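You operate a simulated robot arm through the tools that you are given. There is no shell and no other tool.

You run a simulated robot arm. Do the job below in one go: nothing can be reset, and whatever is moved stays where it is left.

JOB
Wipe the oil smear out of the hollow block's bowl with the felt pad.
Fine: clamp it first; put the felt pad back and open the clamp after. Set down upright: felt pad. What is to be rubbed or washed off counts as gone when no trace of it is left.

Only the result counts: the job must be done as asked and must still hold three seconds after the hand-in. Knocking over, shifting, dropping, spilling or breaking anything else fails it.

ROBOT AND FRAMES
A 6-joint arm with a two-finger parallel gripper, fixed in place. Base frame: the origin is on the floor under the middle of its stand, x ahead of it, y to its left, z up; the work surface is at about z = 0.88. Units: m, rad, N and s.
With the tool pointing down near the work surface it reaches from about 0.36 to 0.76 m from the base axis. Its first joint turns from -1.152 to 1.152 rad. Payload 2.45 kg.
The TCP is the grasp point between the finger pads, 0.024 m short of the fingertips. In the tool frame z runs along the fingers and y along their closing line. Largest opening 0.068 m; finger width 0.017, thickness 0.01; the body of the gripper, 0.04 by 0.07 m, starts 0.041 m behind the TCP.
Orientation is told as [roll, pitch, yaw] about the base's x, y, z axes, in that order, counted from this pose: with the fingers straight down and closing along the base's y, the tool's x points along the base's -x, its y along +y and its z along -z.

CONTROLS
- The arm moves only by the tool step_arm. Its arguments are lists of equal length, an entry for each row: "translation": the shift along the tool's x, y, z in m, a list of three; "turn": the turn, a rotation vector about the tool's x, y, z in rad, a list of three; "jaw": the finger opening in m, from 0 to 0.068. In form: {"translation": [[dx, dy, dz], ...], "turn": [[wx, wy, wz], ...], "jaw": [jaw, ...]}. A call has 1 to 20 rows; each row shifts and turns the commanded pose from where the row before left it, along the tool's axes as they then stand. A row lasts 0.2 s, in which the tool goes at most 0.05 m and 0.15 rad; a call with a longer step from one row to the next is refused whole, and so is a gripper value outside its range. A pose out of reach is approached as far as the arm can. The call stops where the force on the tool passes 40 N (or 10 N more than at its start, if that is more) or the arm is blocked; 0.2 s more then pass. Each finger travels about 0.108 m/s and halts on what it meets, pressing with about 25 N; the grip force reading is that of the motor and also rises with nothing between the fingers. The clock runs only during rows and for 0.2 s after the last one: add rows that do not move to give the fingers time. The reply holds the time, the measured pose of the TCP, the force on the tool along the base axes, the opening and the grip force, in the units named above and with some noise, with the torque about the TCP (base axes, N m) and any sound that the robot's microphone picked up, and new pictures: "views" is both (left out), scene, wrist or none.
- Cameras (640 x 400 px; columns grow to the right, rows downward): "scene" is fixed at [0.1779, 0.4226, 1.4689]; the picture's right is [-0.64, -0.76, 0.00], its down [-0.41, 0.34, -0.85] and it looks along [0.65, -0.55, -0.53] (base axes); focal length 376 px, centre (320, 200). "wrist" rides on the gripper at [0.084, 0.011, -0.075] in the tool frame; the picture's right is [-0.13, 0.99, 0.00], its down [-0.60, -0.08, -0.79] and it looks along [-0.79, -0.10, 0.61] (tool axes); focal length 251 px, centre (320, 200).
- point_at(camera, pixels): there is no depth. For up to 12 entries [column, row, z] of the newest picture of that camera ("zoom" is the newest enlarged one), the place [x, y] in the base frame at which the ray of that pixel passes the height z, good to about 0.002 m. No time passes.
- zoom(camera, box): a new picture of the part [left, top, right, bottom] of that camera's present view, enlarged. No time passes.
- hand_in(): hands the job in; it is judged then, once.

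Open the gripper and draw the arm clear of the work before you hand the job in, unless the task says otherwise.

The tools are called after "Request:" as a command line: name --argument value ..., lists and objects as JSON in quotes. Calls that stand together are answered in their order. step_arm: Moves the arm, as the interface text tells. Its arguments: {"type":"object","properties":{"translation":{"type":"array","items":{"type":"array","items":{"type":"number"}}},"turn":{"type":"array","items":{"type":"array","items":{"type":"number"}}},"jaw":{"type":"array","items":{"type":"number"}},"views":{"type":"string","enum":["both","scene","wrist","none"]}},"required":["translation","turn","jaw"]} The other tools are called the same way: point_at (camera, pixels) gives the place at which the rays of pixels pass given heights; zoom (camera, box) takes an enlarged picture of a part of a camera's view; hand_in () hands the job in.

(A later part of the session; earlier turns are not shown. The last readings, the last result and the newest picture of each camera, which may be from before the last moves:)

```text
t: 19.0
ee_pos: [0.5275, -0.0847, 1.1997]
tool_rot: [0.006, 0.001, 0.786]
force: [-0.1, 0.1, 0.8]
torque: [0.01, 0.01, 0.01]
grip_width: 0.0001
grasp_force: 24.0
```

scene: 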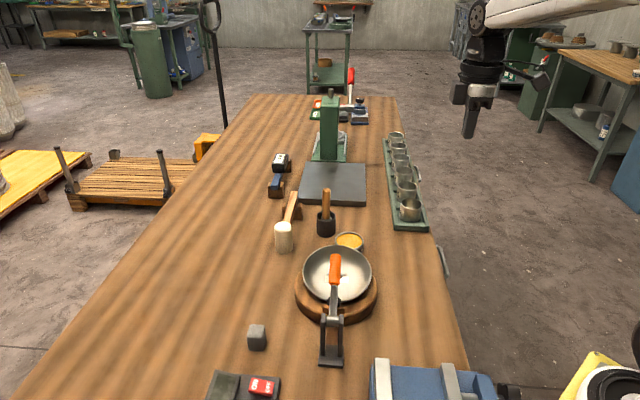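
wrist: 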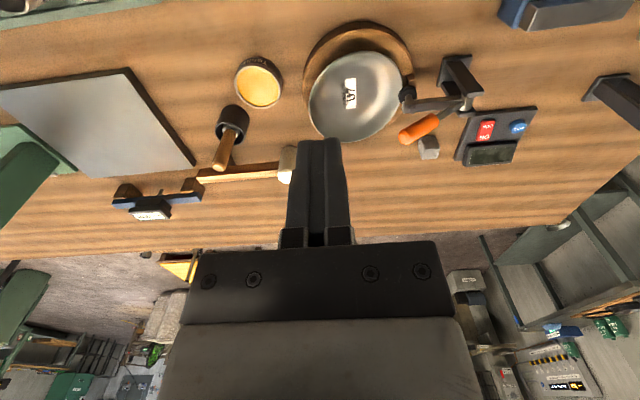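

I move to about (0.50,0.13,1.17) and open the jaw so the pad shows between and above the fingers.

Request:
step_arm --translation '[[-0.0265, 0.0342, 0.006], [-0.0265, 0.0342, 0.006], [-0.0265, 0.0342, 0.006], [-0.0265, 0.0342, 0.006], [-0.0265, 0.0342, 0.006], [0, 0, 0]]' --turn '[[0, 0, 0], [0, 0, 0], [0, 0, 0], [0, 0, 0], [0, 0, 0], [0, 0, 0]]' --jaw '[0.01, 0.03, 0.05, 0.06, 0.06, 0.06]' --views "both"

Request:
zoom --camera "wrist" --box '[270, 60, 390, 160]'

```text
t: 20.4
ee_pos: [0.4982, 0.1319, 1.1707]
tool_rot: [0.005, 0.0, 0.788]
force: [-0.4, -0.1, 0.4]
torque: [-0.01, -0.01, -0.03]
grip_width: 0.06
grasp_force: 0.0
```

scene: 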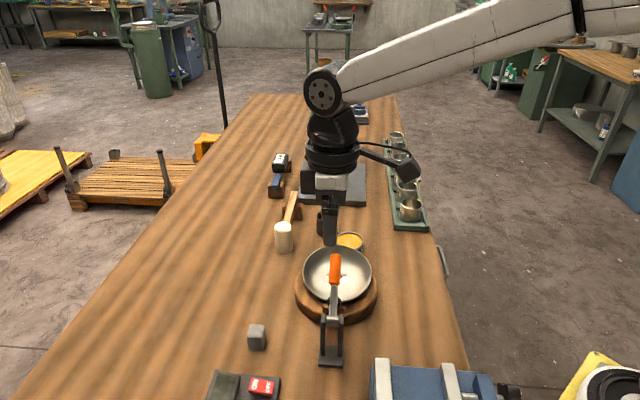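
wrist: 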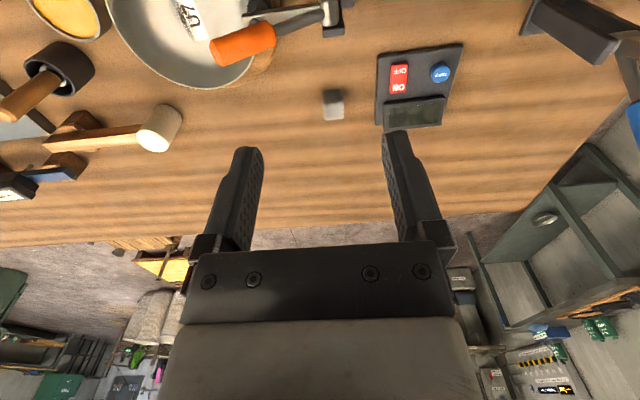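

```text
4.00 times, centred on (330, 110) of wrist
```

zoom: 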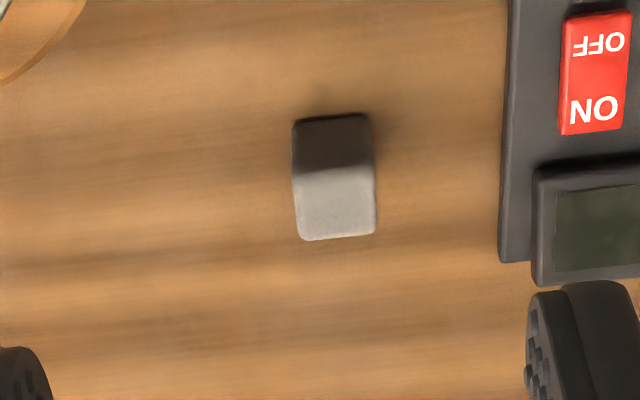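

The pad is clearly visible; I project its bottom-near edge and its top corners at candidate heights to get size, height and yaw.

Request:
point_at --camera "zoom" --pixels '[[295, 121, 0.88], [368, 114, 0.88], [292, 174, 0.915], [373, 167, 0.915], [302, 240, 0.915], [376, 232, 0.915], [292, 174, 0.92], [373, 167, 0.92], [302, 240, 0.92], [376, 232, 0.92]]'

Request:
zoom --camera "scene" --box '[235, 315, 285, 360]'

```text
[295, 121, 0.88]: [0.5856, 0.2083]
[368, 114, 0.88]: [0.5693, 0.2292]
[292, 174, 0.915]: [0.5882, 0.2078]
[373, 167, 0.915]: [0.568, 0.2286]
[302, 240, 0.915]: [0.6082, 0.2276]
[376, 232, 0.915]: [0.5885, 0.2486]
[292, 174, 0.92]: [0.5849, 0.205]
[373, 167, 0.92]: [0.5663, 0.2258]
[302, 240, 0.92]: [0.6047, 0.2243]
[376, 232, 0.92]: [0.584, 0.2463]
```

```text
8.89 times, centred on (260, 338) of scene
```

zoom: 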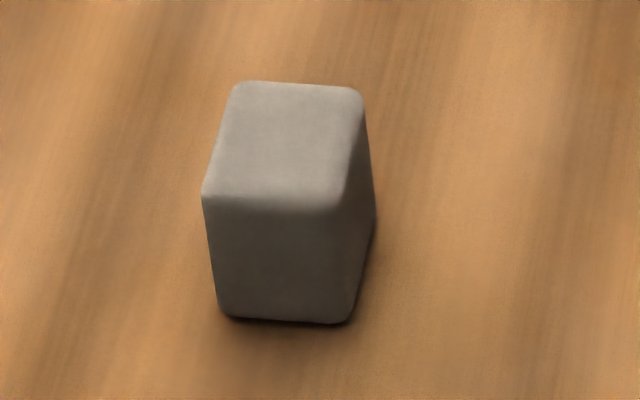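

The pad is about 0.028 × 0.028 × 0.037 m, centred at (0.587,0.228) with yaw ≈45°, which matches the present tool yaw. I move above it with a 0.05 opening and check before going down.

Request:
step_arm --translation '[[-0.0436, 0.0016, 0], [-0.0436, 0.0016, 0], [-0.0436, 0.0016, 0], [0, 0, 0.0375], [0, 0, 0.0375], [0, 0, 0.0375], [0, 0, 0.0375], [0, 0, 0]]' --turn '[[0, 0, 0], [0, 0, 0], [0, 0, 0], [0, 0, 0], [0, 0, 0], [0, 0, 0], [0, 0, 0], [0, 0, 0]]' --jaw '[0.05, 0.05, 0.05, 0.05, 0.05, 0.05, 0.05, 0.05]' --views "both"

Request:
zoom --camera "wrist" --box '[220, 60, 420, 260]'

Request:
zoom --camera "scene" --box '[210, 260, 310, 360]'

```text
t: 22.2
ee_pos: [0.5879, 0.2285, 1.0203]
tool_rot: [0.005, -0.002, 0.788]
force: [0.1, 0.0, 0.0]
torque: [-0.01, 0.01, 0.02]
grip_width: 0.0499
grasp_force: 0.1
```

scene: 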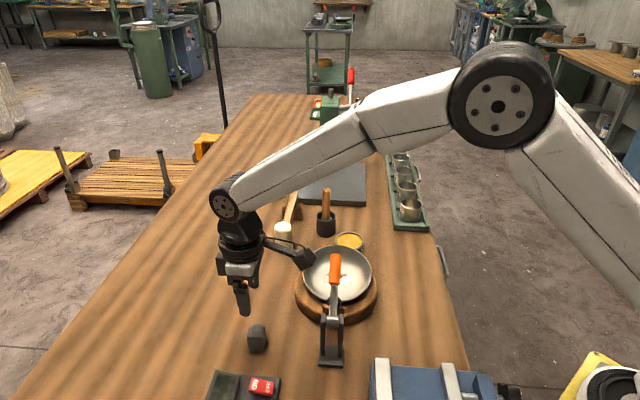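
wrist: 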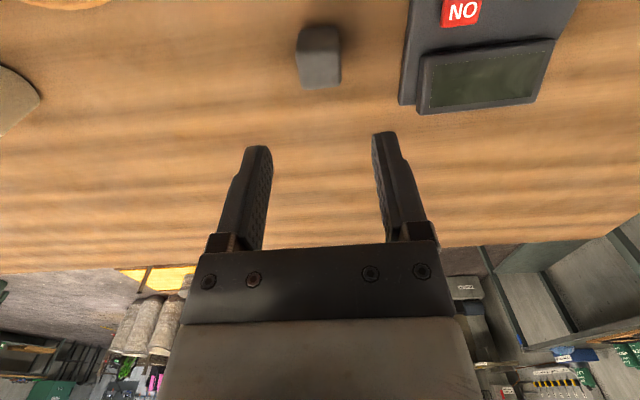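

```text
2.00 times, centred on (320, 160) of wrist
```

zoom: 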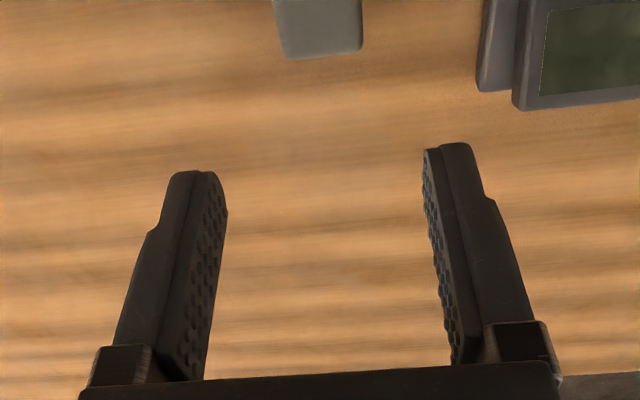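

```text
4.00 times, centred on (260, 310) of scene
```

zoom: 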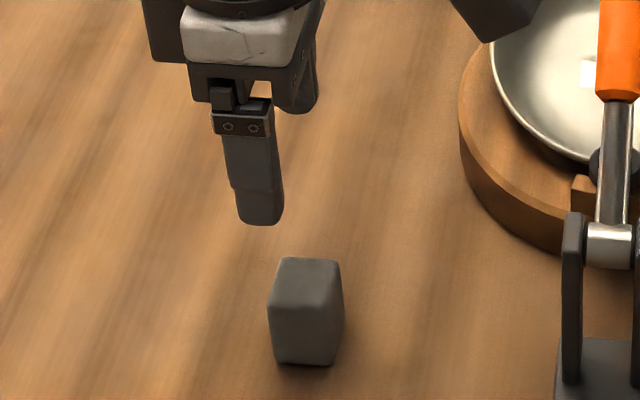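

The gripper hangs above the pad. I re-check the pad's position with this nearer view before descending.

Request:
zoom --camera "wrist" --box '[270, 10, 370, 110]'

Request:
point_at --camera "wrist" --pixels '[[304, 89, 0.917], [341, 84, 0.917], [304, 89, 0.92], [341, 84, 0.92]]'

```text
4.00 times, centred on (320, 60) of wrist
```

zoom: 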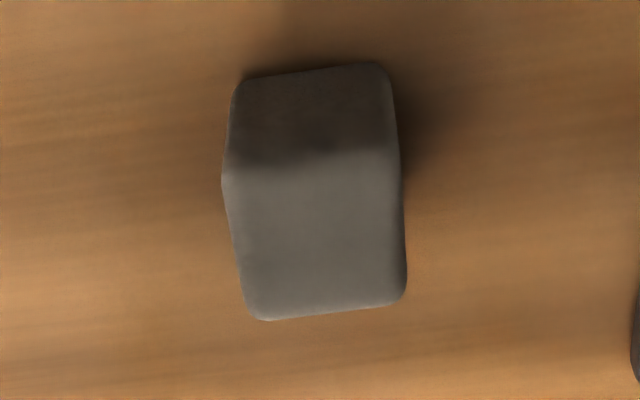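

```text
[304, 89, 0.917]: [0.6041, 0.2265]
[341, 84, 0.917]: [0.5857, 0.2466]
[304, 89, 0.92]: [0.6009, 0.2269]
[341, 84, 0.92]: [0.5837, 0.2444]
```

Request:
point_at --camera "zoom" --pixels '[[238, 82, 0.882], [385, 66, 0.882], [222, 172, 0.917], [400, 152, 0.917], [247, 320, 0.917], [405, 303, 0.917], [222, 172, 0.912], [400, 152, 0.912], [247, 320, 0.912], [405, 303, 0.912]]'

```text
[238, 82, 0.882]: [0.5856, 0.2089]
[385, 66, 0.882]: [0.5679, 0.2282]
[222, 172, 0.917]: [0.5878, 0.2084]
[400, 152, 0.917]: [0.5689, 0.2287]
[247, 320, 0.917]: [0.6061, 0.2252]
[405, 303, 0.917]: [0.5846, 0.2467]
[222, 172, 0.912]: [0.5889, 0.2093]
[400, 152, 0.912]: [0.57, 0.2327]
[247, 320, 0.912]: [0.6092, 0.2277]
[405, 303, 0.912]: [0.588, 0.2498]
```

Pad centre confirmed at (0.587,0.2275). I go down to TCP z≈0.921 (about 17 mm of pad left below the fingertips) and close.

Request:
step_arm --translation '[[0.0016, 0, 0.04], [0, 0, 0.04], [0, 0, 0.0193], [0, 0, 0], [0, 0, 0], [0, 0, 0], [0, 0, 0]]' --turn '[[0, 0, 0], [0, 0, 0], [0, 0, 0], [0, 0, 0], [0, 0, 0], [0, 0, 0], [0, 0, 0]]' --jaw '[0.05, 0.05, 0.05, 0.05, 0.01, 0.01, 0.01]' --views "both"

Request:
zoom --camera "scene" --box '[210, 280, 310, 380]'

```text
t: 23.8
ee_pos: [0.5851, 0.2263, 0.9209]
tool_rot: [0.005, 0.0, 0.787]
force: [0.5, -0.5, -0.5]
torque: [0.01, 0.0, 0.01]
grip_width: 0.0293
grasp_force: 25.2
```

scene: 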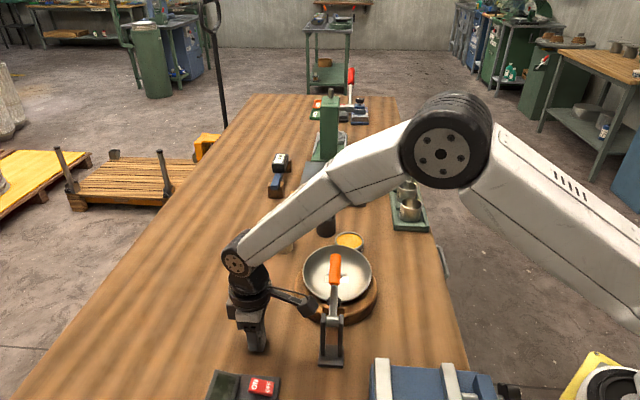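
wrist: 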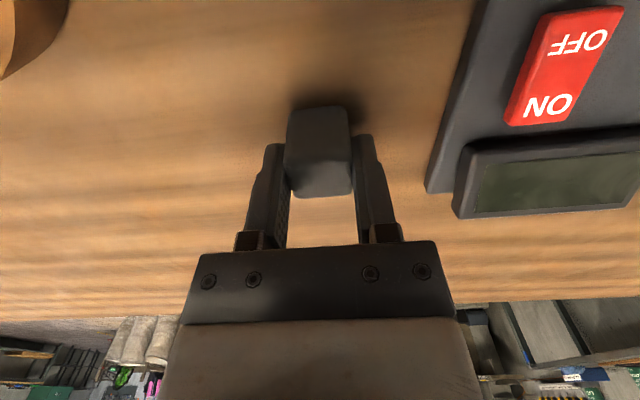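

```text
4.00 times, centred on (260, 330) of scene
```

zoom: 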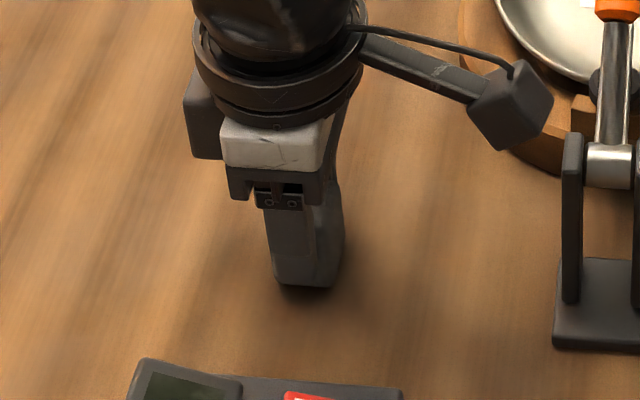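

The pad is gripped (width 0.0293, 25 N). I lift it well clear, then move to the side of the bowl away from the handle to look at the smear.

Request:
step_arm --translation '[[0, 0, -0.02], [0, 0, -0.045], [0, 0, -0.045], [0, 0, -0.045], [0, 0, -0.045], [0, 0, -0.03], [0.0387, -0.0253, 0], [0.0387, -0.0253, 0], [0.0387, -0.0253, 0], [0.0387, -0.0253, 0], [0.0387, -0.0253, 0], [0.0387, -0.0253, 0], [0.0387, -0.0253, 0], [0, 0, 0]]' --turn '[[0, 0, 0], [0, 0, 0], [0, 0, 0], [0, 0, 0], [0, 0, 0], [0, 0, 0], [0, 0, 0], [0, 0, 0], [0, 0, 0], [0, 0, 0], [0, 0, 0], [0, 0, 0], [0, 0, 0], [0, 0, 0]]' --jaw '[0.01, 0.01, 0.01, 0.01, 0.01, 0.01, 0.01, 0.01, 0.01, 0.01, 0.01, 0.01, 0.01, 0.01]' --views "both"

Request:
zoom --camera "wrist" --box '[290, 20, 450, 150]'

Request:
zoom --camera "scene" --box '[290, 235, 390, 315]'

```text
t: 26.8
ee_pos: [0.5217, -0.0926, 1.1486]
tool_rot: [0.005, -0.001, 0.788]
force: [-0.2, -0.2, 0.1]
torque: [0.02, -0.01, -0.02]
grip_width: 0.0292
grasp_force: 25.2
```

scene: 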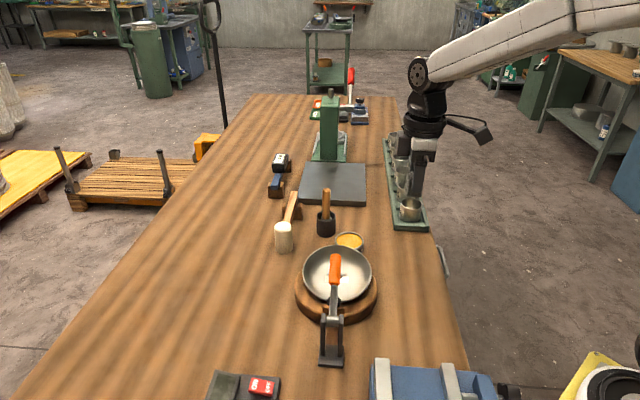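
wrist: 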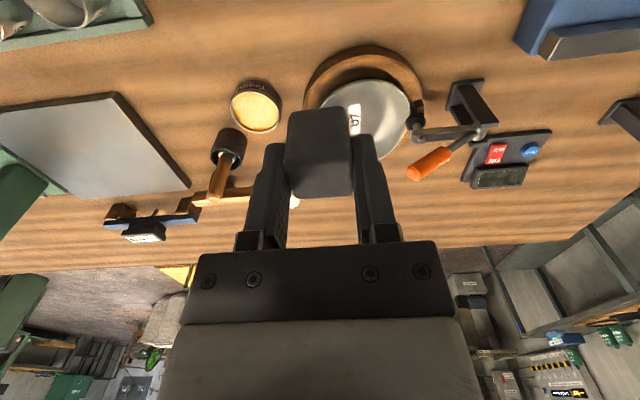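

```text
3.08 times, centred on (370, 85) of wrist
```

zoom: 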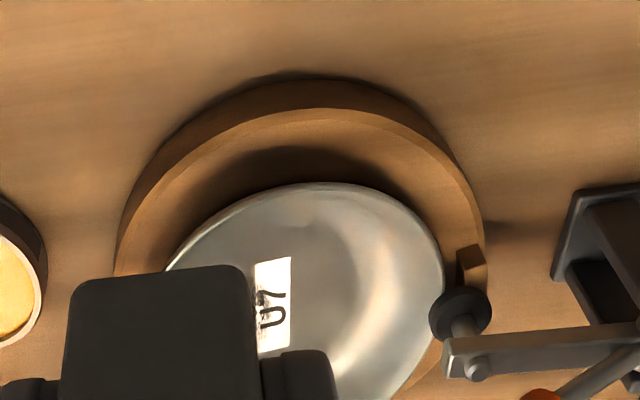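

```text
5.00 times, centred on (340, 275) of scene
```

zoom: 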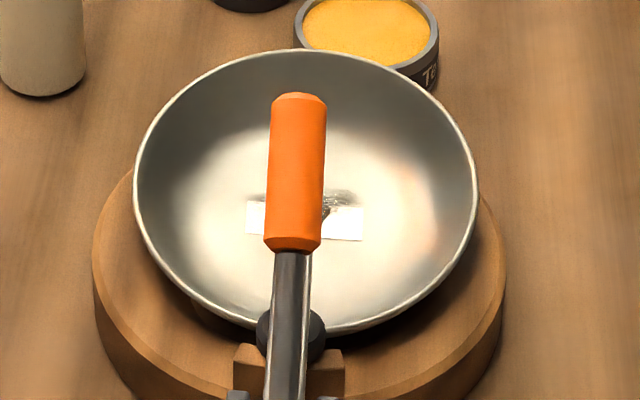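

The pad hides part of the smear. I shift back and up a little so the smear shows above the pad in the wrist picture.

Request:
step_arm --translation '[[-0.0175, 0.0425, -0.02], [0, 0, -0.04], [0, 0, 0]]' --turn '[[0, 0, 0], [0, 0, 0], [0, 0, 0]]' --jaw '[0.01, 0.01, 0.01]' --views "wrist"

Request:
zoom --camera "wrist" --box '[270, 20, 400, 130]'

```text
refused: row 1 steps farther than a row can; nothing moved
```

```text
3.64 times, centred on (335, 75) of wrist
```

zoom: 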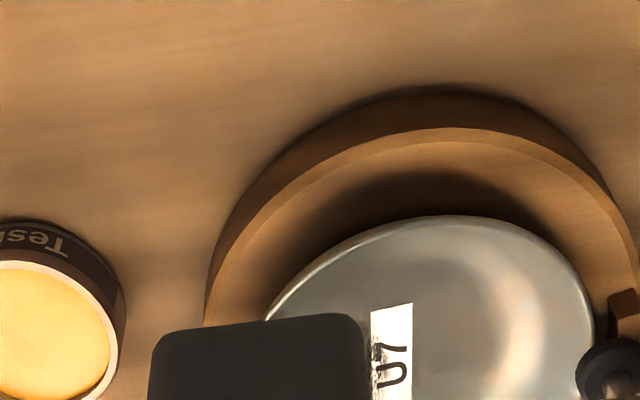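

The first row was slightly too long, so nothing moved. I repeat the same shift in smaller rows.

Request:
step_arm --translation '[[-0.009, 0.0213, -0.02], [-0.009, 0.0213, -0.02], [0, 0, -0.03], [0, 0, 0]]' --turn '[[0, 0, 0], [0, 0, 0], [0, 0, 0], [0, 0, 0]]' --jaw '[0.01, 0.01, 0.01, 0.01]' --views "wrist"

Request:
zoom --camera "wrist" --box '[270, 20, 400, 130]'

```text
t: 27.8
ee_pos: [0.5046, -0.0484, 1.2199]
tool_rot: [0.005, 0.0, 0.787]
force: [-0.7, -0.3, -0.3]
torque: [0.04, 0.0, -0.01]
grip_width: 0.0292
grasp_force: 24.8
```

wrist: 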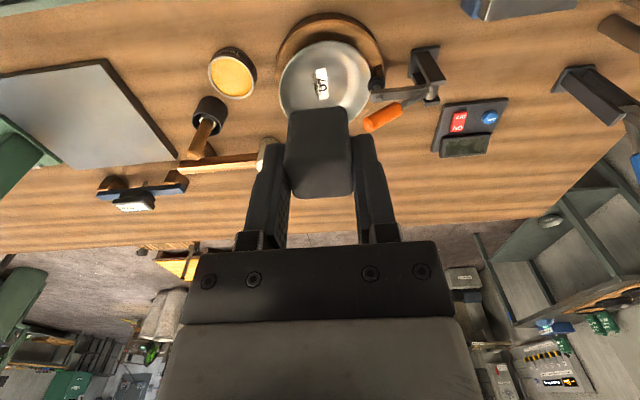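

```text
3.64 times, centred on (335, 75) of wrist
```

zoom: 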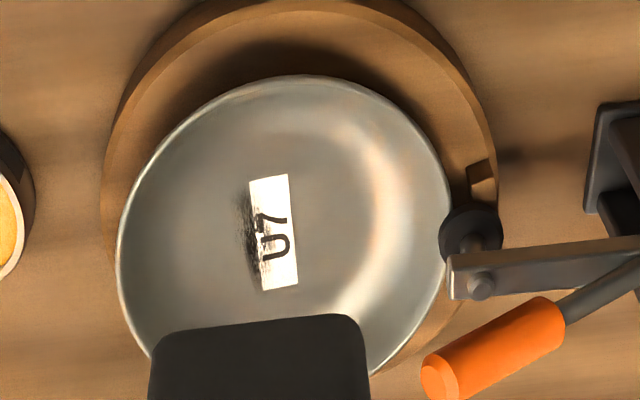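

Now the whole smear is visible at zoom (235–270, 190–285), along the label's left edge. I triangulate label and smear points with both cameras to get their true heights.

Request:
point_at --camera "zoom" --pixels '[[250, 183, 0.9], [250, 183, 0.92], [262, 290, 0.9], [262, 290, 0.92], [288, 175, 0.9], [288, 175, 0.92], [297, 285, 0.9], [297, 285, 0.92], [252, 237, 0.9], [252, 237, 0.92], [240, 195, 0.91], [252, 282, 0.91]]'

Request:
point_at --camera "scene" --pixels '[[348.6, 276.4, 0.9], [348.6, 276.4, 0.92], [325.6, 275.2, 0.9], [325.6, 275.2, 0.92], [348.2, 283, 0.9], [348.2, 283, 0.92], [325.2, 281.6, 0.9], [325.2, 281.6, 0.92]]'

Request:
point_at --camera "zoom" --pixels '[[118, 245, 0.95], [118, 245, 0.97], [452, 200, 0.93], [452, 200, 0.95], [295, 75, 0.95], [295, 75, 0.93], [440, 390, 1.02], [440, 390, 1.04], [535, 330, 1.0], [470, 235, 0.935], [103, 185, 0.91], [497, 165, 0.91]]'

```text
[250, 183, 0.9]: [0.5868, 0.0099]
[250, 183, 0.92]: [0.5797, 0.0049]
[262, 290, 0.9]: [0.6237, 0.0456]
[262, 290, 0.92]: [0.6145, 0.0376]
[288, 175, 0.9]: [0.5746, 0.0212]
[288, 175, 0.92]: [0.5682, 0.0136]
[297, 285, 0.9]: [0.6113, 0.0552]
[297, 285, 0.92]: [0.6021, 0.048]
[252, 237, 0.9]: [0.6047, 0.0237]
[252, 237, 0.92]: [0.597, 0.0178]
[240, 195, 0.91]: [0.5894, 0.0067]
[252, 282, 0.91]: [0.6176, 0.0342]
```

```text
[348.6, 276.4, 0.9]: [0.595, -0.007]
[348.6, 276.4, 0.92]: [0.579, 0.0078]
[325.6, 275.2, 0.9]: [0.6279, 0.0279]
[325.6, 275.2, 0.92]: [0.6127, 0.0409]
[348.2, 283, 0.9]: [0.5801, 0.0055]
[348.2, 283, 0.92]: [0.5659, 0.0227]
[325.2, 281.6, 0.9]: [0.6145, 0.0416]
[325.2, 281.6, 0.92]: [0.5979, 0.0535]
```

```text
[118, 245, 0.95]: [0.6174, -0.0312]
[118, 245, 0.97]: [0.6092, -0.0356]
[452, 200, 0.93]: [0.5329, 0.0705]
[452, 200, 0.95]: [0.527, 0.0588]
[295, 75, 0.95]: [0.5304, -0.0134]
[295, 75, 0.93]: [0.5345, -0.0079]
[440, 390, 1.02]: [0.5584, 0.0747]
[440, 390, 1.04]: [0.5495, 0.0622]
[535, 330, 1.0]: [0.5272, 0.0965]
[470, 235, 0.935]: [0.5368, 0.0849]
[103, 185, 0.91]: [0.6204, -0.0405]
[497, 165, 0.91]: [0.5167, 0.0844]
```

Triangulation puts the smear centred near (0.599,0.020,0.917), about 0.04 m long across the clamp line and 0.015 m wide, on a surface rising away from the clamp. I rotate the tool to yaw ≈135° so the camera and wide side of the gripper stay away from the clamp handle.

Request:
step_arm --translation '[[0, 0, 0], [0, 0, 0], [0, 0, 0], [0, 0, 0], [0, 0, 0], [0, 0, 0], [0, 0, 0], [0, 0, 0], [0, 0, 0], [0, 0, 0], [0, 0, 0], [0, 0, 0]]' --turn '[[0, 0, -0.1425], [0, 0, -0.1425], [0, 0, -0.1425], [0, 0, -0.1425], [0, 0, -0.1425], [0, 0, -0.1425], [0, 0, -0.1425], [0, 0, -0.1425], [0, 0, -0.1425], [0, 0, -0.1425], [0, 0, -0.1425], [0, 0, 0]]' --jaw '[0.01, 0.01, 0.01, 0.01, 0.01, 0.01, 0.01, 0.01, 0.01, 0.01, 0.01, 0.01]' --views "both"

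```text
t: 30.4
ee_pos: [0.5038, -0.0498, 1.2192]
tool_rot: [0.001, -0.006, 2.355]
force: [-0.4, 1.1, -0.2]
torque: [-0.05, 0.02, -0.03]
grip_width: 0.0291
grasp_force: 24.6
```

scene: 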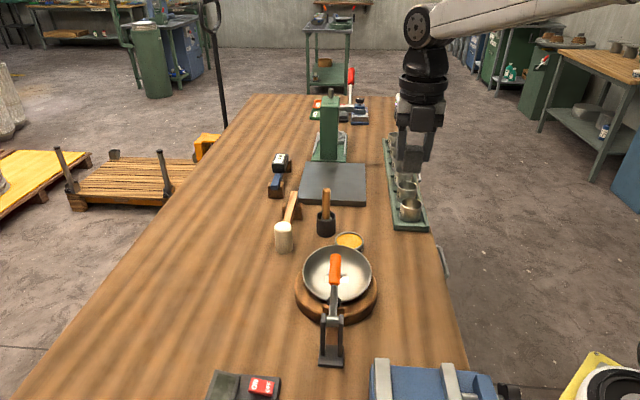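
wrist: 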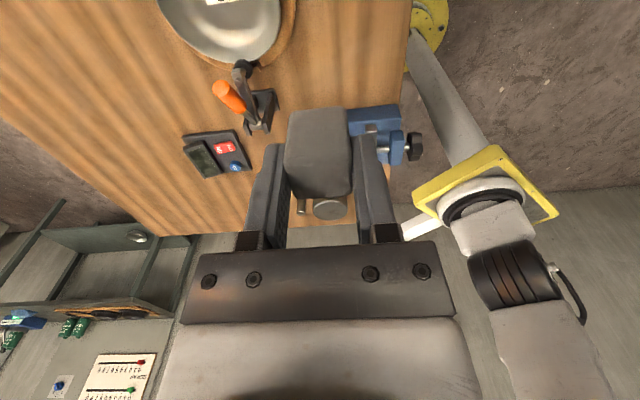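

Yaw 2.355 is reached. I move over the smear at xy ≈ (0.589,0.030), so the pad's far edge is above it, and go down to TCP z≈1.0 for a check.

Request:
step_arm --translation '[[0.0012, -0.0389, 0], [0.0012, -0.0389, 0], [0.0012, -0.0389, 0], [0, 0, 0.0438], [0, 0, 0.0438], [0, 0, 0.0438], [0, 0, 0.0438], [0, 0, 0.0438], [0, 0, 0]]' --turn '[[0, 0, 0], [0, 0, 0], [0, 0, 0], [0, 0, 0], [0, 0, 0], [0, 0, 0], [0, 0, 0], [0, 0, 0], [0, 0, 0]]' --jaw '[0.01, 0.01, 0.01, 0.01, 0.01, 0.01, 0.01, 0.01, 0.01]' --views "both"

Request:
zoom --camera "scene" --box '[280, 215, 400, 335]'

Request:
zoom --camera "wrist" --box '[200, 0, 440, 200]'

```text
t: 32.4
ee_pos: [0.5892, 0.0317, 1.0022]
tool_rot: [0.001, -0.005, 2.355]
force: [-0.5, 0.0, -0.1]
torque: [0.0, 0.01, 0.0]
grip_width: 0.0292
grasp_force: 24.8
```

scene: 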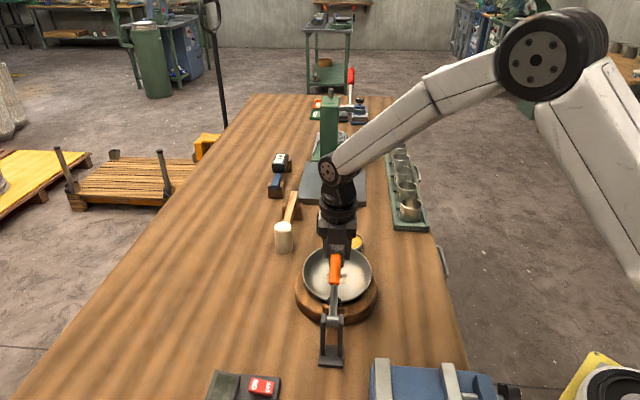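
wrist: 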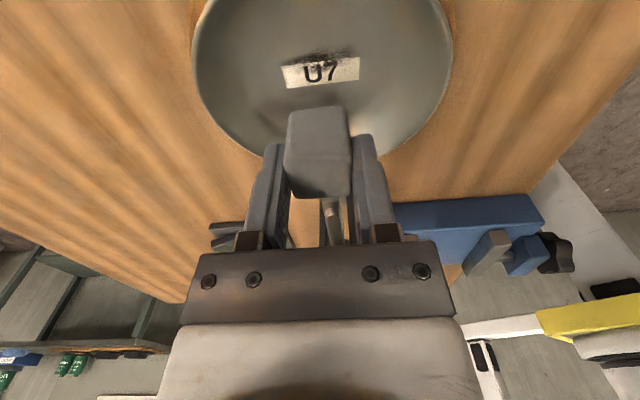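

```text
3.33 times, centred on (340, 275) of scene
```

zoom: 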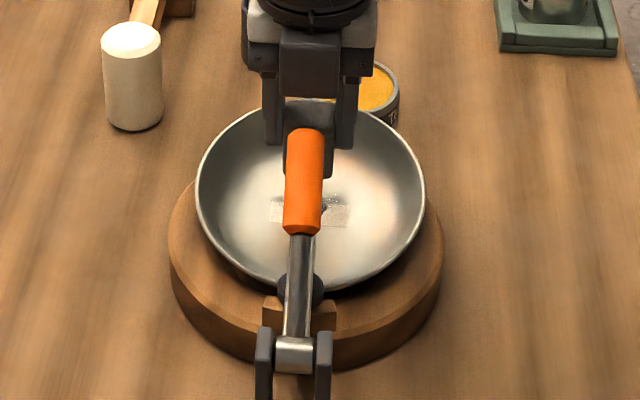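

```text
2.00 times, centred on (320, 100) of wrist
```

zoom: 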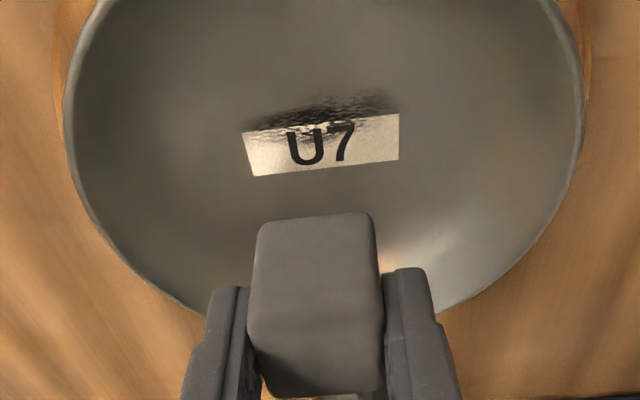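

From this side the smear shows at zoom (250–400, 90–140), just beyond the pad. I project it to refine its position.

Request:
point_at --camera "zoom" --pixels '[[325, 113, 0.917], [325, 113, 0.913], [250, 128, 0.917], [398, 102, 0.917], [322, 92, 0.918], [322, 138, 0.915], [242, 130, 0.917], [400, 113, 0.917], [255, 175, 0.913], [399, 158, 0.913], [66, 150, 0.95], [582, 120, 0.95]]'

```text
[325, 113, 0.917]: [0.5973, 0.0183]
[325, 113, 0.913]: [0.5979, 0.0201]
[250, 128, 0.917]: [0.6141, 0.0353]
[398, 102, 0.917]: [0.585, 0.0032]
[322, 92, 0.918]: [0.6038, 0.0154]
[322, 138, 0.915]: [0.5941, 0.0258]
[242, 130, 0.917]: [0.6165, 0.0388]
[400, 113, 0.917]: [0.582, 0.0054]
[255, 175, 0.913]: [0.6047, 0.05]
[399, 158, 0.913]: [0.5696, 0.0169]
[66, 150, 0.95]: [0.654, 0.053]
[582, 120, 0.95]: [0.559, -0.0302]
```

The geometry is consistent (label between z 0.913 and 0.917). I lower the pad in small steps to find the contact height.

Request:
step_arm --translation '[[0, 0, 0.01], [0, 0, 0.01], [0, 0, 0.01], [0, 0, 0.01], [0, 0, 0.002], [0, 0, 0]]' --turn '[[0, 0, 0], [0, 0, 0], [0, 0, 0], [0, 0, 0], [0, 0, 0], [0, 0, 0]]' --jaw '[0.01, 0.01, 0.01, 0.01, 0.01, 0.01]' --views "both"

Request:
zoom --camera "scene" --box '[280, 215, 400, 335]'

```text
t: 33.8
ee_pos: [0.5888, 0.0322, 0.9577]
tool_rot: [0.001, -0.006, 2.357]
force: [-0.5, -0.7, -0.2]
torque: [0.0, 0.01, -0.01]
grip_width: 0.0291
grasp_force: 25.0
```

scene: 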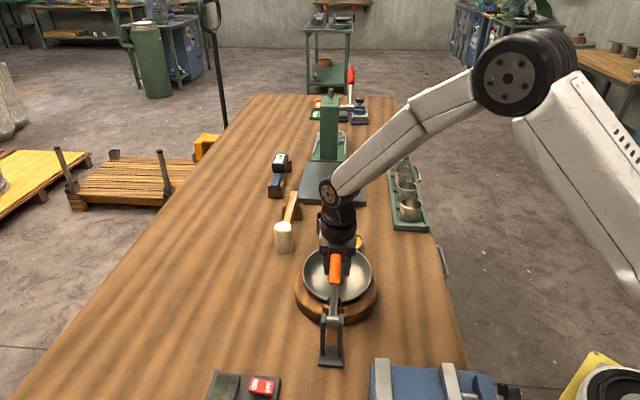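
wrist: 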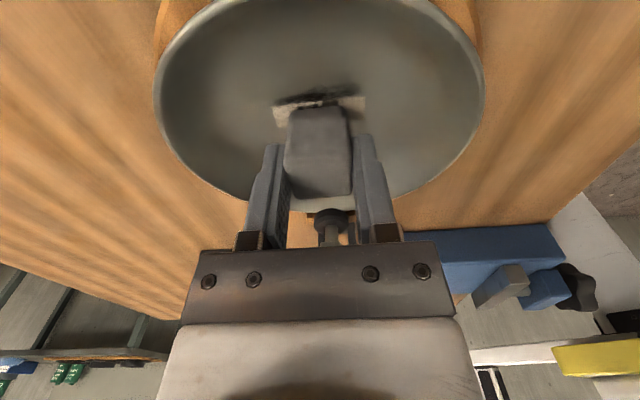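

```text
3.33 times, centred on (340, 275) of scene
```

zoom: 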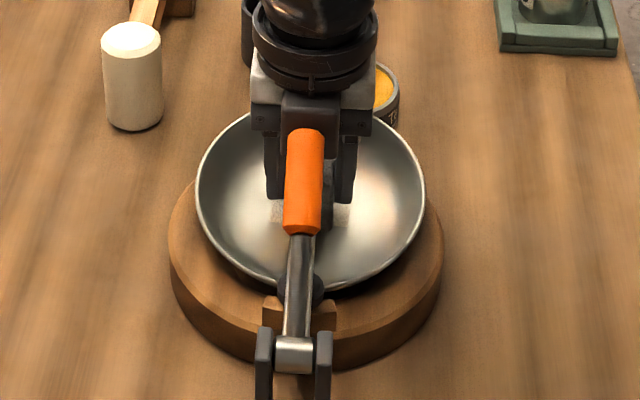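

No contact force yet at z=0.9577. I continue down by small steps.

Request:
step_arm --translation '[[0, 0, 0.0015], [0, 0, 0.0015], [0, 0, 0]]' --turn '[[0, 0, 0], [0, 0, 0], [0, 0, 0]]' --jaw '[0.01, 0.01, 0.01]' --views "wrist"

Request:
zoom --camera "wrist" --box '[250, 70, 390, 180]'

```text
t: 34.6
ee_pos: [0.5893, 0.0317, 0.9554]
tool_rot: [0.0, -0.004, 2.355]
force: [-0.4, 1.2, 0.3]
torque: [-0.03, -0.01, -0.01]
grip_width: 0.0292
grasp_force: 25.1
```

wrist: 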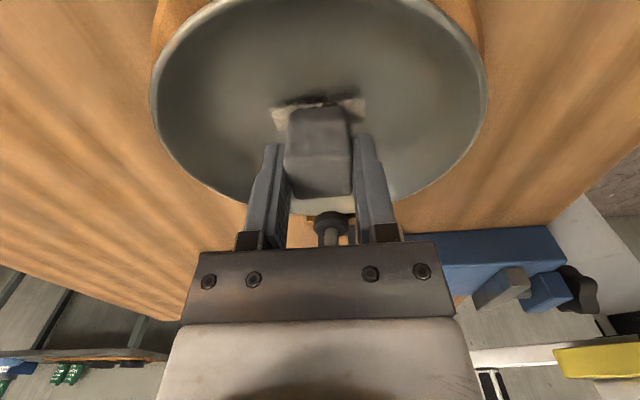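

```text
3.64 times, centred on (320, 125) of wrist
```

zoom: 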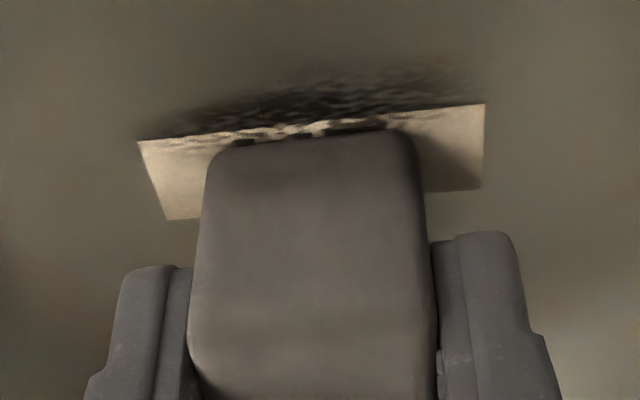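

The pad's leading edge is just at the smear's boundary, with no contact yet. I go 3 mm further down.

Request:
step_arm --translation '[[0, 0, 0.0015], [0, 0, 0.0015], [0, 0, 0]]' --turn '[[0, 0, 0], [0, 0, 0], [0, 0, 0]]' --jaw '[0.01, 0.01, 0.01]' --views "wrist"

Request:
zoom --camera "wrist" --box '[250, 70, 390, 180]'

```text
t: 35.4
ee_pos: [0.5889, 0.0316, 0.9538]
tool_rot: [-0.003, -0.001, 2.354]
force: [-6.1, 2.9, 26.2]
torque: [-0.2, 0.03, -0.05]
grip_width: 0.0292
grasp_force: 24.6
```

wrist: 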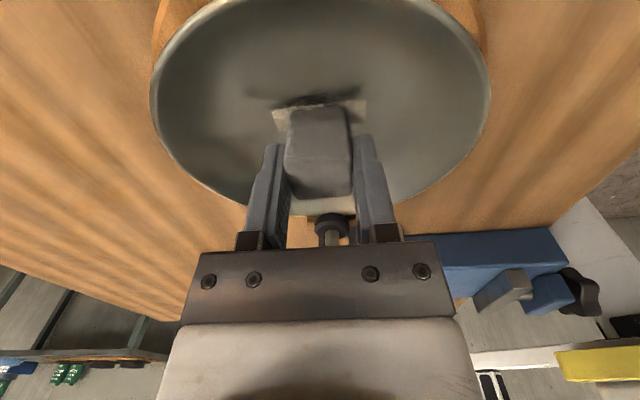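

```text
3.64 times, centred on (320, 125) of wrist
```

zoom: 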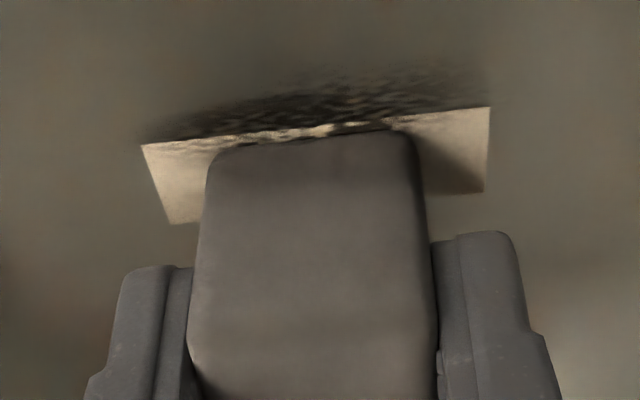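

Contact at TCP z≈0.9545 with about 26 N, so it is stiff. I ease off about 1 mm and make a first stroke away from the clamp, rising with the slope, to see how the smear reacts.

Request:
step_arm --translation '[[0, 0, -0.0009], [0.003, 0, -0.0006], [0.003, 0, -0.0006], [0.003, 0, -0.0006], [0.003, 0, -0.0006], [0, 0, 0]]' --turn '[[0, 0, 0], [0, 0, 0], [0, 0, 0], [0, 0, 0], [0, 0, 0], [0, 0, 0]]' --jaw '[0.01, 0.01, 0.01, 0.01, 0.01, 0.01]' --views "both"

Request:
zoom --camera "wrist" --box '[250, 70, 390, 180]'

Request:
zoom --camera "scene" --box '[280, 215, 400, 335]'

```text
t: 36.8
ee_pos: [0.5976, 0.0231, 0.9564]
tool_rot: [-0.001, -0.006, 2.354]
force: [-7.6, 6.3, 15.5]
torque: [0.07, 0.19, 0.01]
grip_width: 0.029
grasp_force: 25.1
```

scene: 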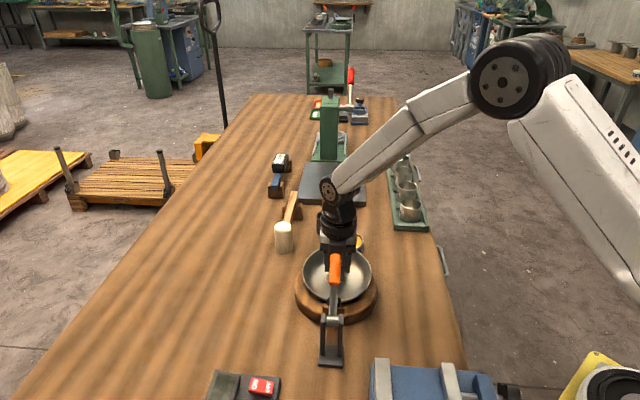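
wrist: 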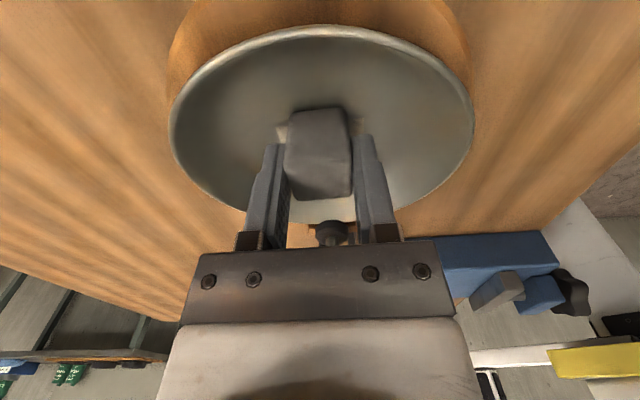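

```text
3.64 times, centred on (320, 125) of wrist
```

zoom: 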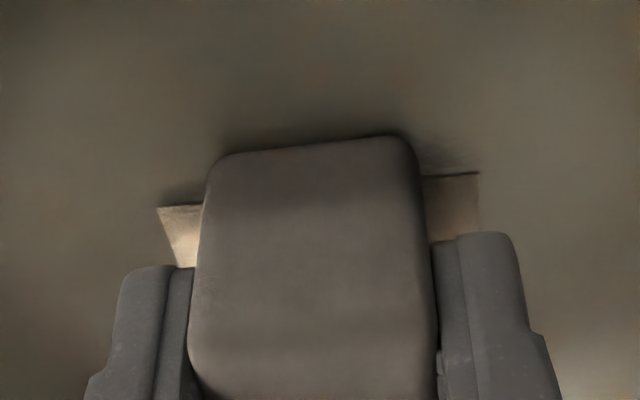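

```text
3.33 times, centred on (340, 275) of scene
```

zoom: 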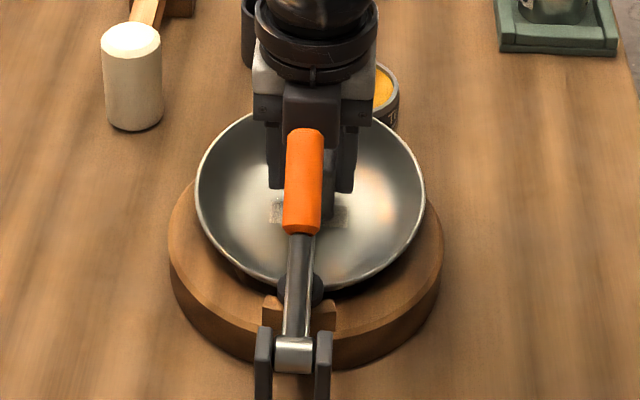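

The stroke is wiping: the area the pad crossed is clean, dark traces remain only left and right of it (zoom (420–480,140–170) and (165–205,190–205)), and the clamp holds. I go a bit further, then slide sideways with guarded steps.

Request:
step_arm --translation '[[0.003, 0, -0.0008], [0, 0.003, 0], [0, 0.003, 0], [0, 0, 0]]' --turn '[[0, 0, 0], [0, 0, 0], [0, 0, 0], [0, 0, 0]]' --jaw '[0.01, 0.01, 0.01, 0.01]' --views "wrist"

Request:
zoom --camera "wrist" --box '[250, 70, 390, 180]'

```text
t: 37.8
ee_pos: [0.5949, 0.0174, 0.9564]
tool_rot: [0.001, -0.006, 2.354]
force: [0.7, -0.3, 2.2]
torque: [-0.02, -0.08, -0.01]
grip_width: 0.029
grasp_force: 25.5
```

wrist: 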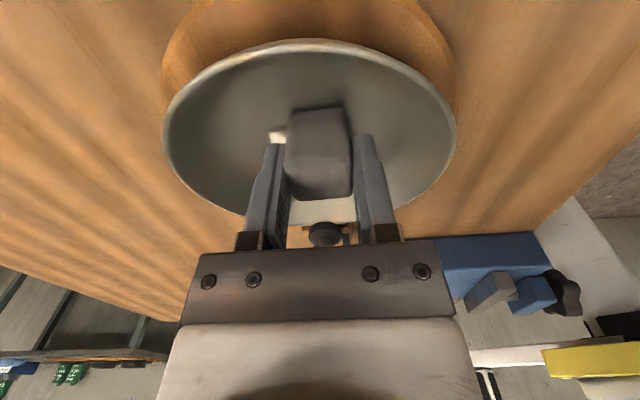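

```text
3.64 times, centred on (320, 125) of wrist
```

zoom: 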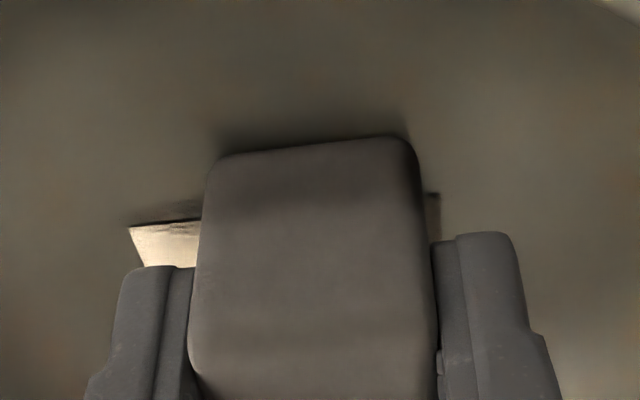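

Contact dropped to about 2 N while sliding sideways. I slide a little further, then stroke back toward the clamp while following the slope down.

Request:
step_arm --translation '[[0, 0.003, 0.0003], [0, 0.002, 0.0003], [-0.003, 0, 0.0007], [-0.003, 0, 0.0007], [-0.003, 0, 0.0007], [-0.003, 0, 0.0007], [0, 0, 0]]' --turn '[[0, 0, 0], [0, 0, 0], [0, 0, 0], [0, 0, 0], [0, 0, 0], [0, 0, 0], [0, 0, 0]]' --jaw '[0.01, 0.01, 0.01, 0.01, 0.01, 0.01, 0.01]' --views "wrist"

Request:
zoom --camera "wrist" --box '[250, 70, 390, 180]'

```text
t: 39.4
ee_pos: [0.5834, 0.0225, 0.9538]
tool_rot: [-0.003, -0.005, 2.356]
force: [-0.1, -0.2, 8.2]
torque: [-0.07, -0.24, -0.02]
grip_width: 0.0292
grasp_force: 24.7
```

wrist: 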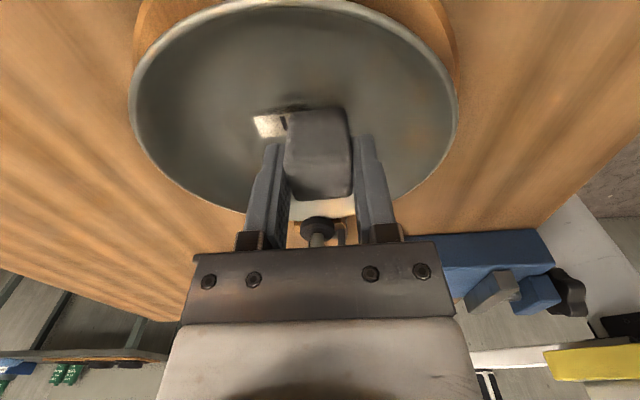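

```text
3.64 times, centred on (320, 125) of wrist
```

zoom: 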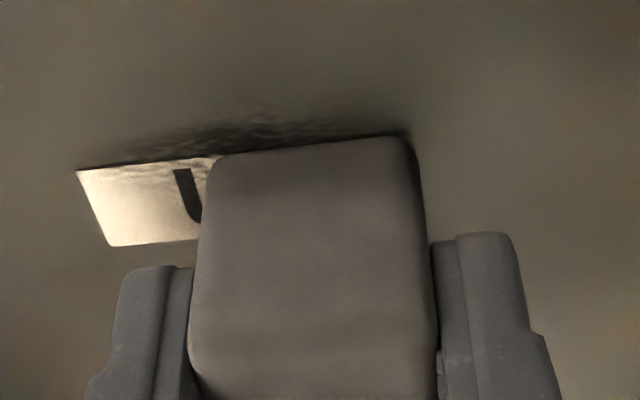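

Part of the smear remains, now fainter (zoom (100–400, 95–160)), so repeated rubbing is needed. I rub back and forth in this lane.

Request:
step_arm --translation '[[0.003, 0, -0.00065], [0.003, 0, -0.00065], [0.003, 0, -0.00065], [0.003, 0, -0.00065], [-0.003, 0, 0.00065], [-0.003, 0, 0.00065], [-0.003, 0, 0.00065], [-0.003, 0, 0.00065], [0.003, 0, -0.00065], [0.003, 0, -0.00065], [0.003, 0, -0.00065], [0.003, 0, -0.00065], [-0.003, 0, 0.00065], [-0.003, 0, 0.00065], [-0.003, 0, 0.00065], [-0.003, 0, 0.00065], [-0.003, 0, 0], [0, 0, 0]]' --turn '[[0, 0, 0], [0, 0, 0], [0, 0, 0], [0, 0, 0], [0, 0, 0], [0, 0, 0], [0, 0, 0], [0, 0, 0], [0, 0, 0], [0, 0, 0], [0, 0, 0], [0, 0, 0], [0, 0, 0], [0, 0, 0], [0, 0, 0], [0, 0, 0], [0, 0, 0], [0, 0, 0]]' --jaw '[0.01, 0.01, 0.01, 0.01, 0.01, 0.01, 0.01, 0.01, 0.01, 0.01, 0.01, 0.01, 0.01, 0.01, 0.01, 0.01, 0.01, 0.01]' --views "both"

Request:
zoom --camera "wrist" --box '[250, 70, 390, 180]'

Request:
zoom --camera "scene" --box '[280, 215, 400, 335]'

```text
t: 43.2
ee_pos: [0.5811, 0.0241, 0.9529]
tool_rot: [-0.001, -0.005, 2.355]
force: [1.7, -1.1, 4.2]
torque: [-0.03, -0.15, -0.01]
grip_width: 0.0292
grasp_force: 24.8
```

scene: 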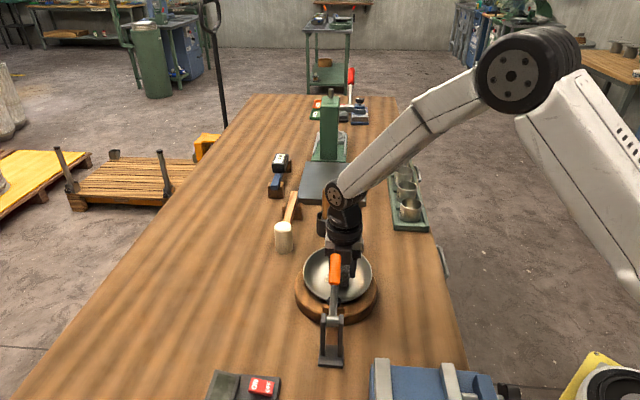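
wrist: 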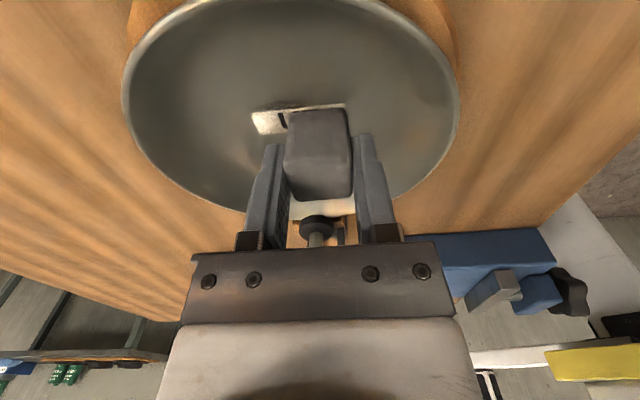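

```text
3.64 times, centred on (320, 125) of wrist
```

zoom: 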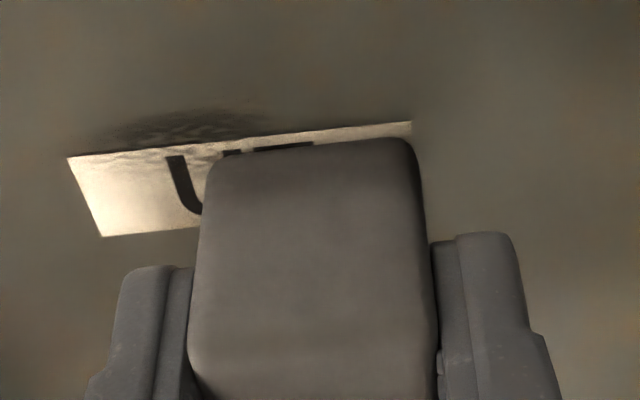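

```text
3.33 times, centred on (340, 275) of scene
```

zoom: 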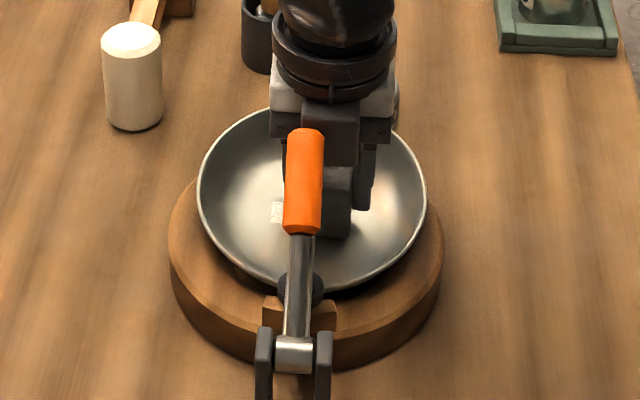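

The right part is clean; the rest lies left, at zoom (80–300, 105–150). I lift 2 mm, shift 20 mm sideways, set down again and rub the same way.

Request:
step_arm --translation '[[0, 0, -0.002], [0, -0.01, 0], [0, -0.01, 0], [0, 0, 0.001], [0, 0, 0.0008], [0.003, 0, -0.0003], [0.003, 0, -0.00065], [0.003, 0, -0.00065], [0.003, 0, -0.00065], [0, 0, 0]]' --turn '[[0, 0, 0], [0, 0, 0], [0, 0, 0], [0, 0, 0], [0, 0, 0], [0, 0, 0], [0, 0, 0], [0, 0, 0], [0, 0, 0], [0, 0, 0]]' --jaw '[0.01, 0.01, 0.01, 0.01, 0.01, 0.01, 0.01, 0.01, 0.01, 0.01]' --views "wrist"

Request:
zoom --camera "wrist" --box '[250, 70, 390, 180]'

```text
t: 45.4
ee_pos: [0.6032, 0.0298, 0.9565]
tool_rot: [0.0, -0.005, 2.354]
force: [-1.2, 1.1, 2.8]
torque: [0.01, -0.01, -0.01]
grip_width: 0.0291
grasp_force: 25.6
```

wrist: 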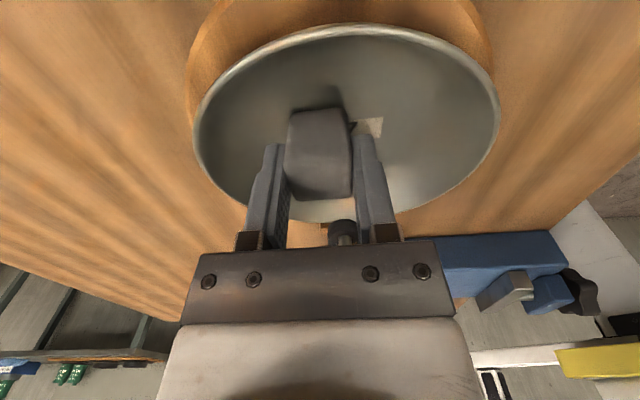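

```text
3.64 times, centred on (320, 125) of wrist
```

zoom: 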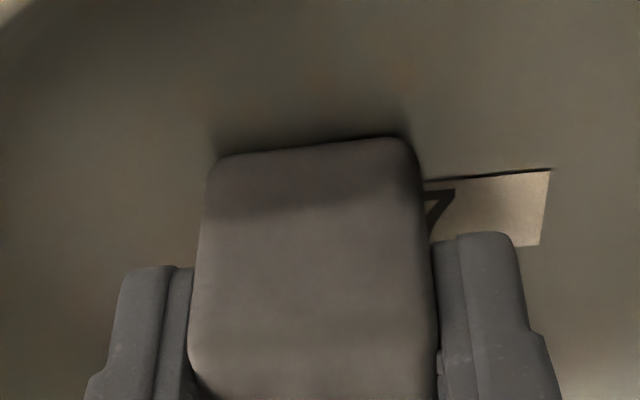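

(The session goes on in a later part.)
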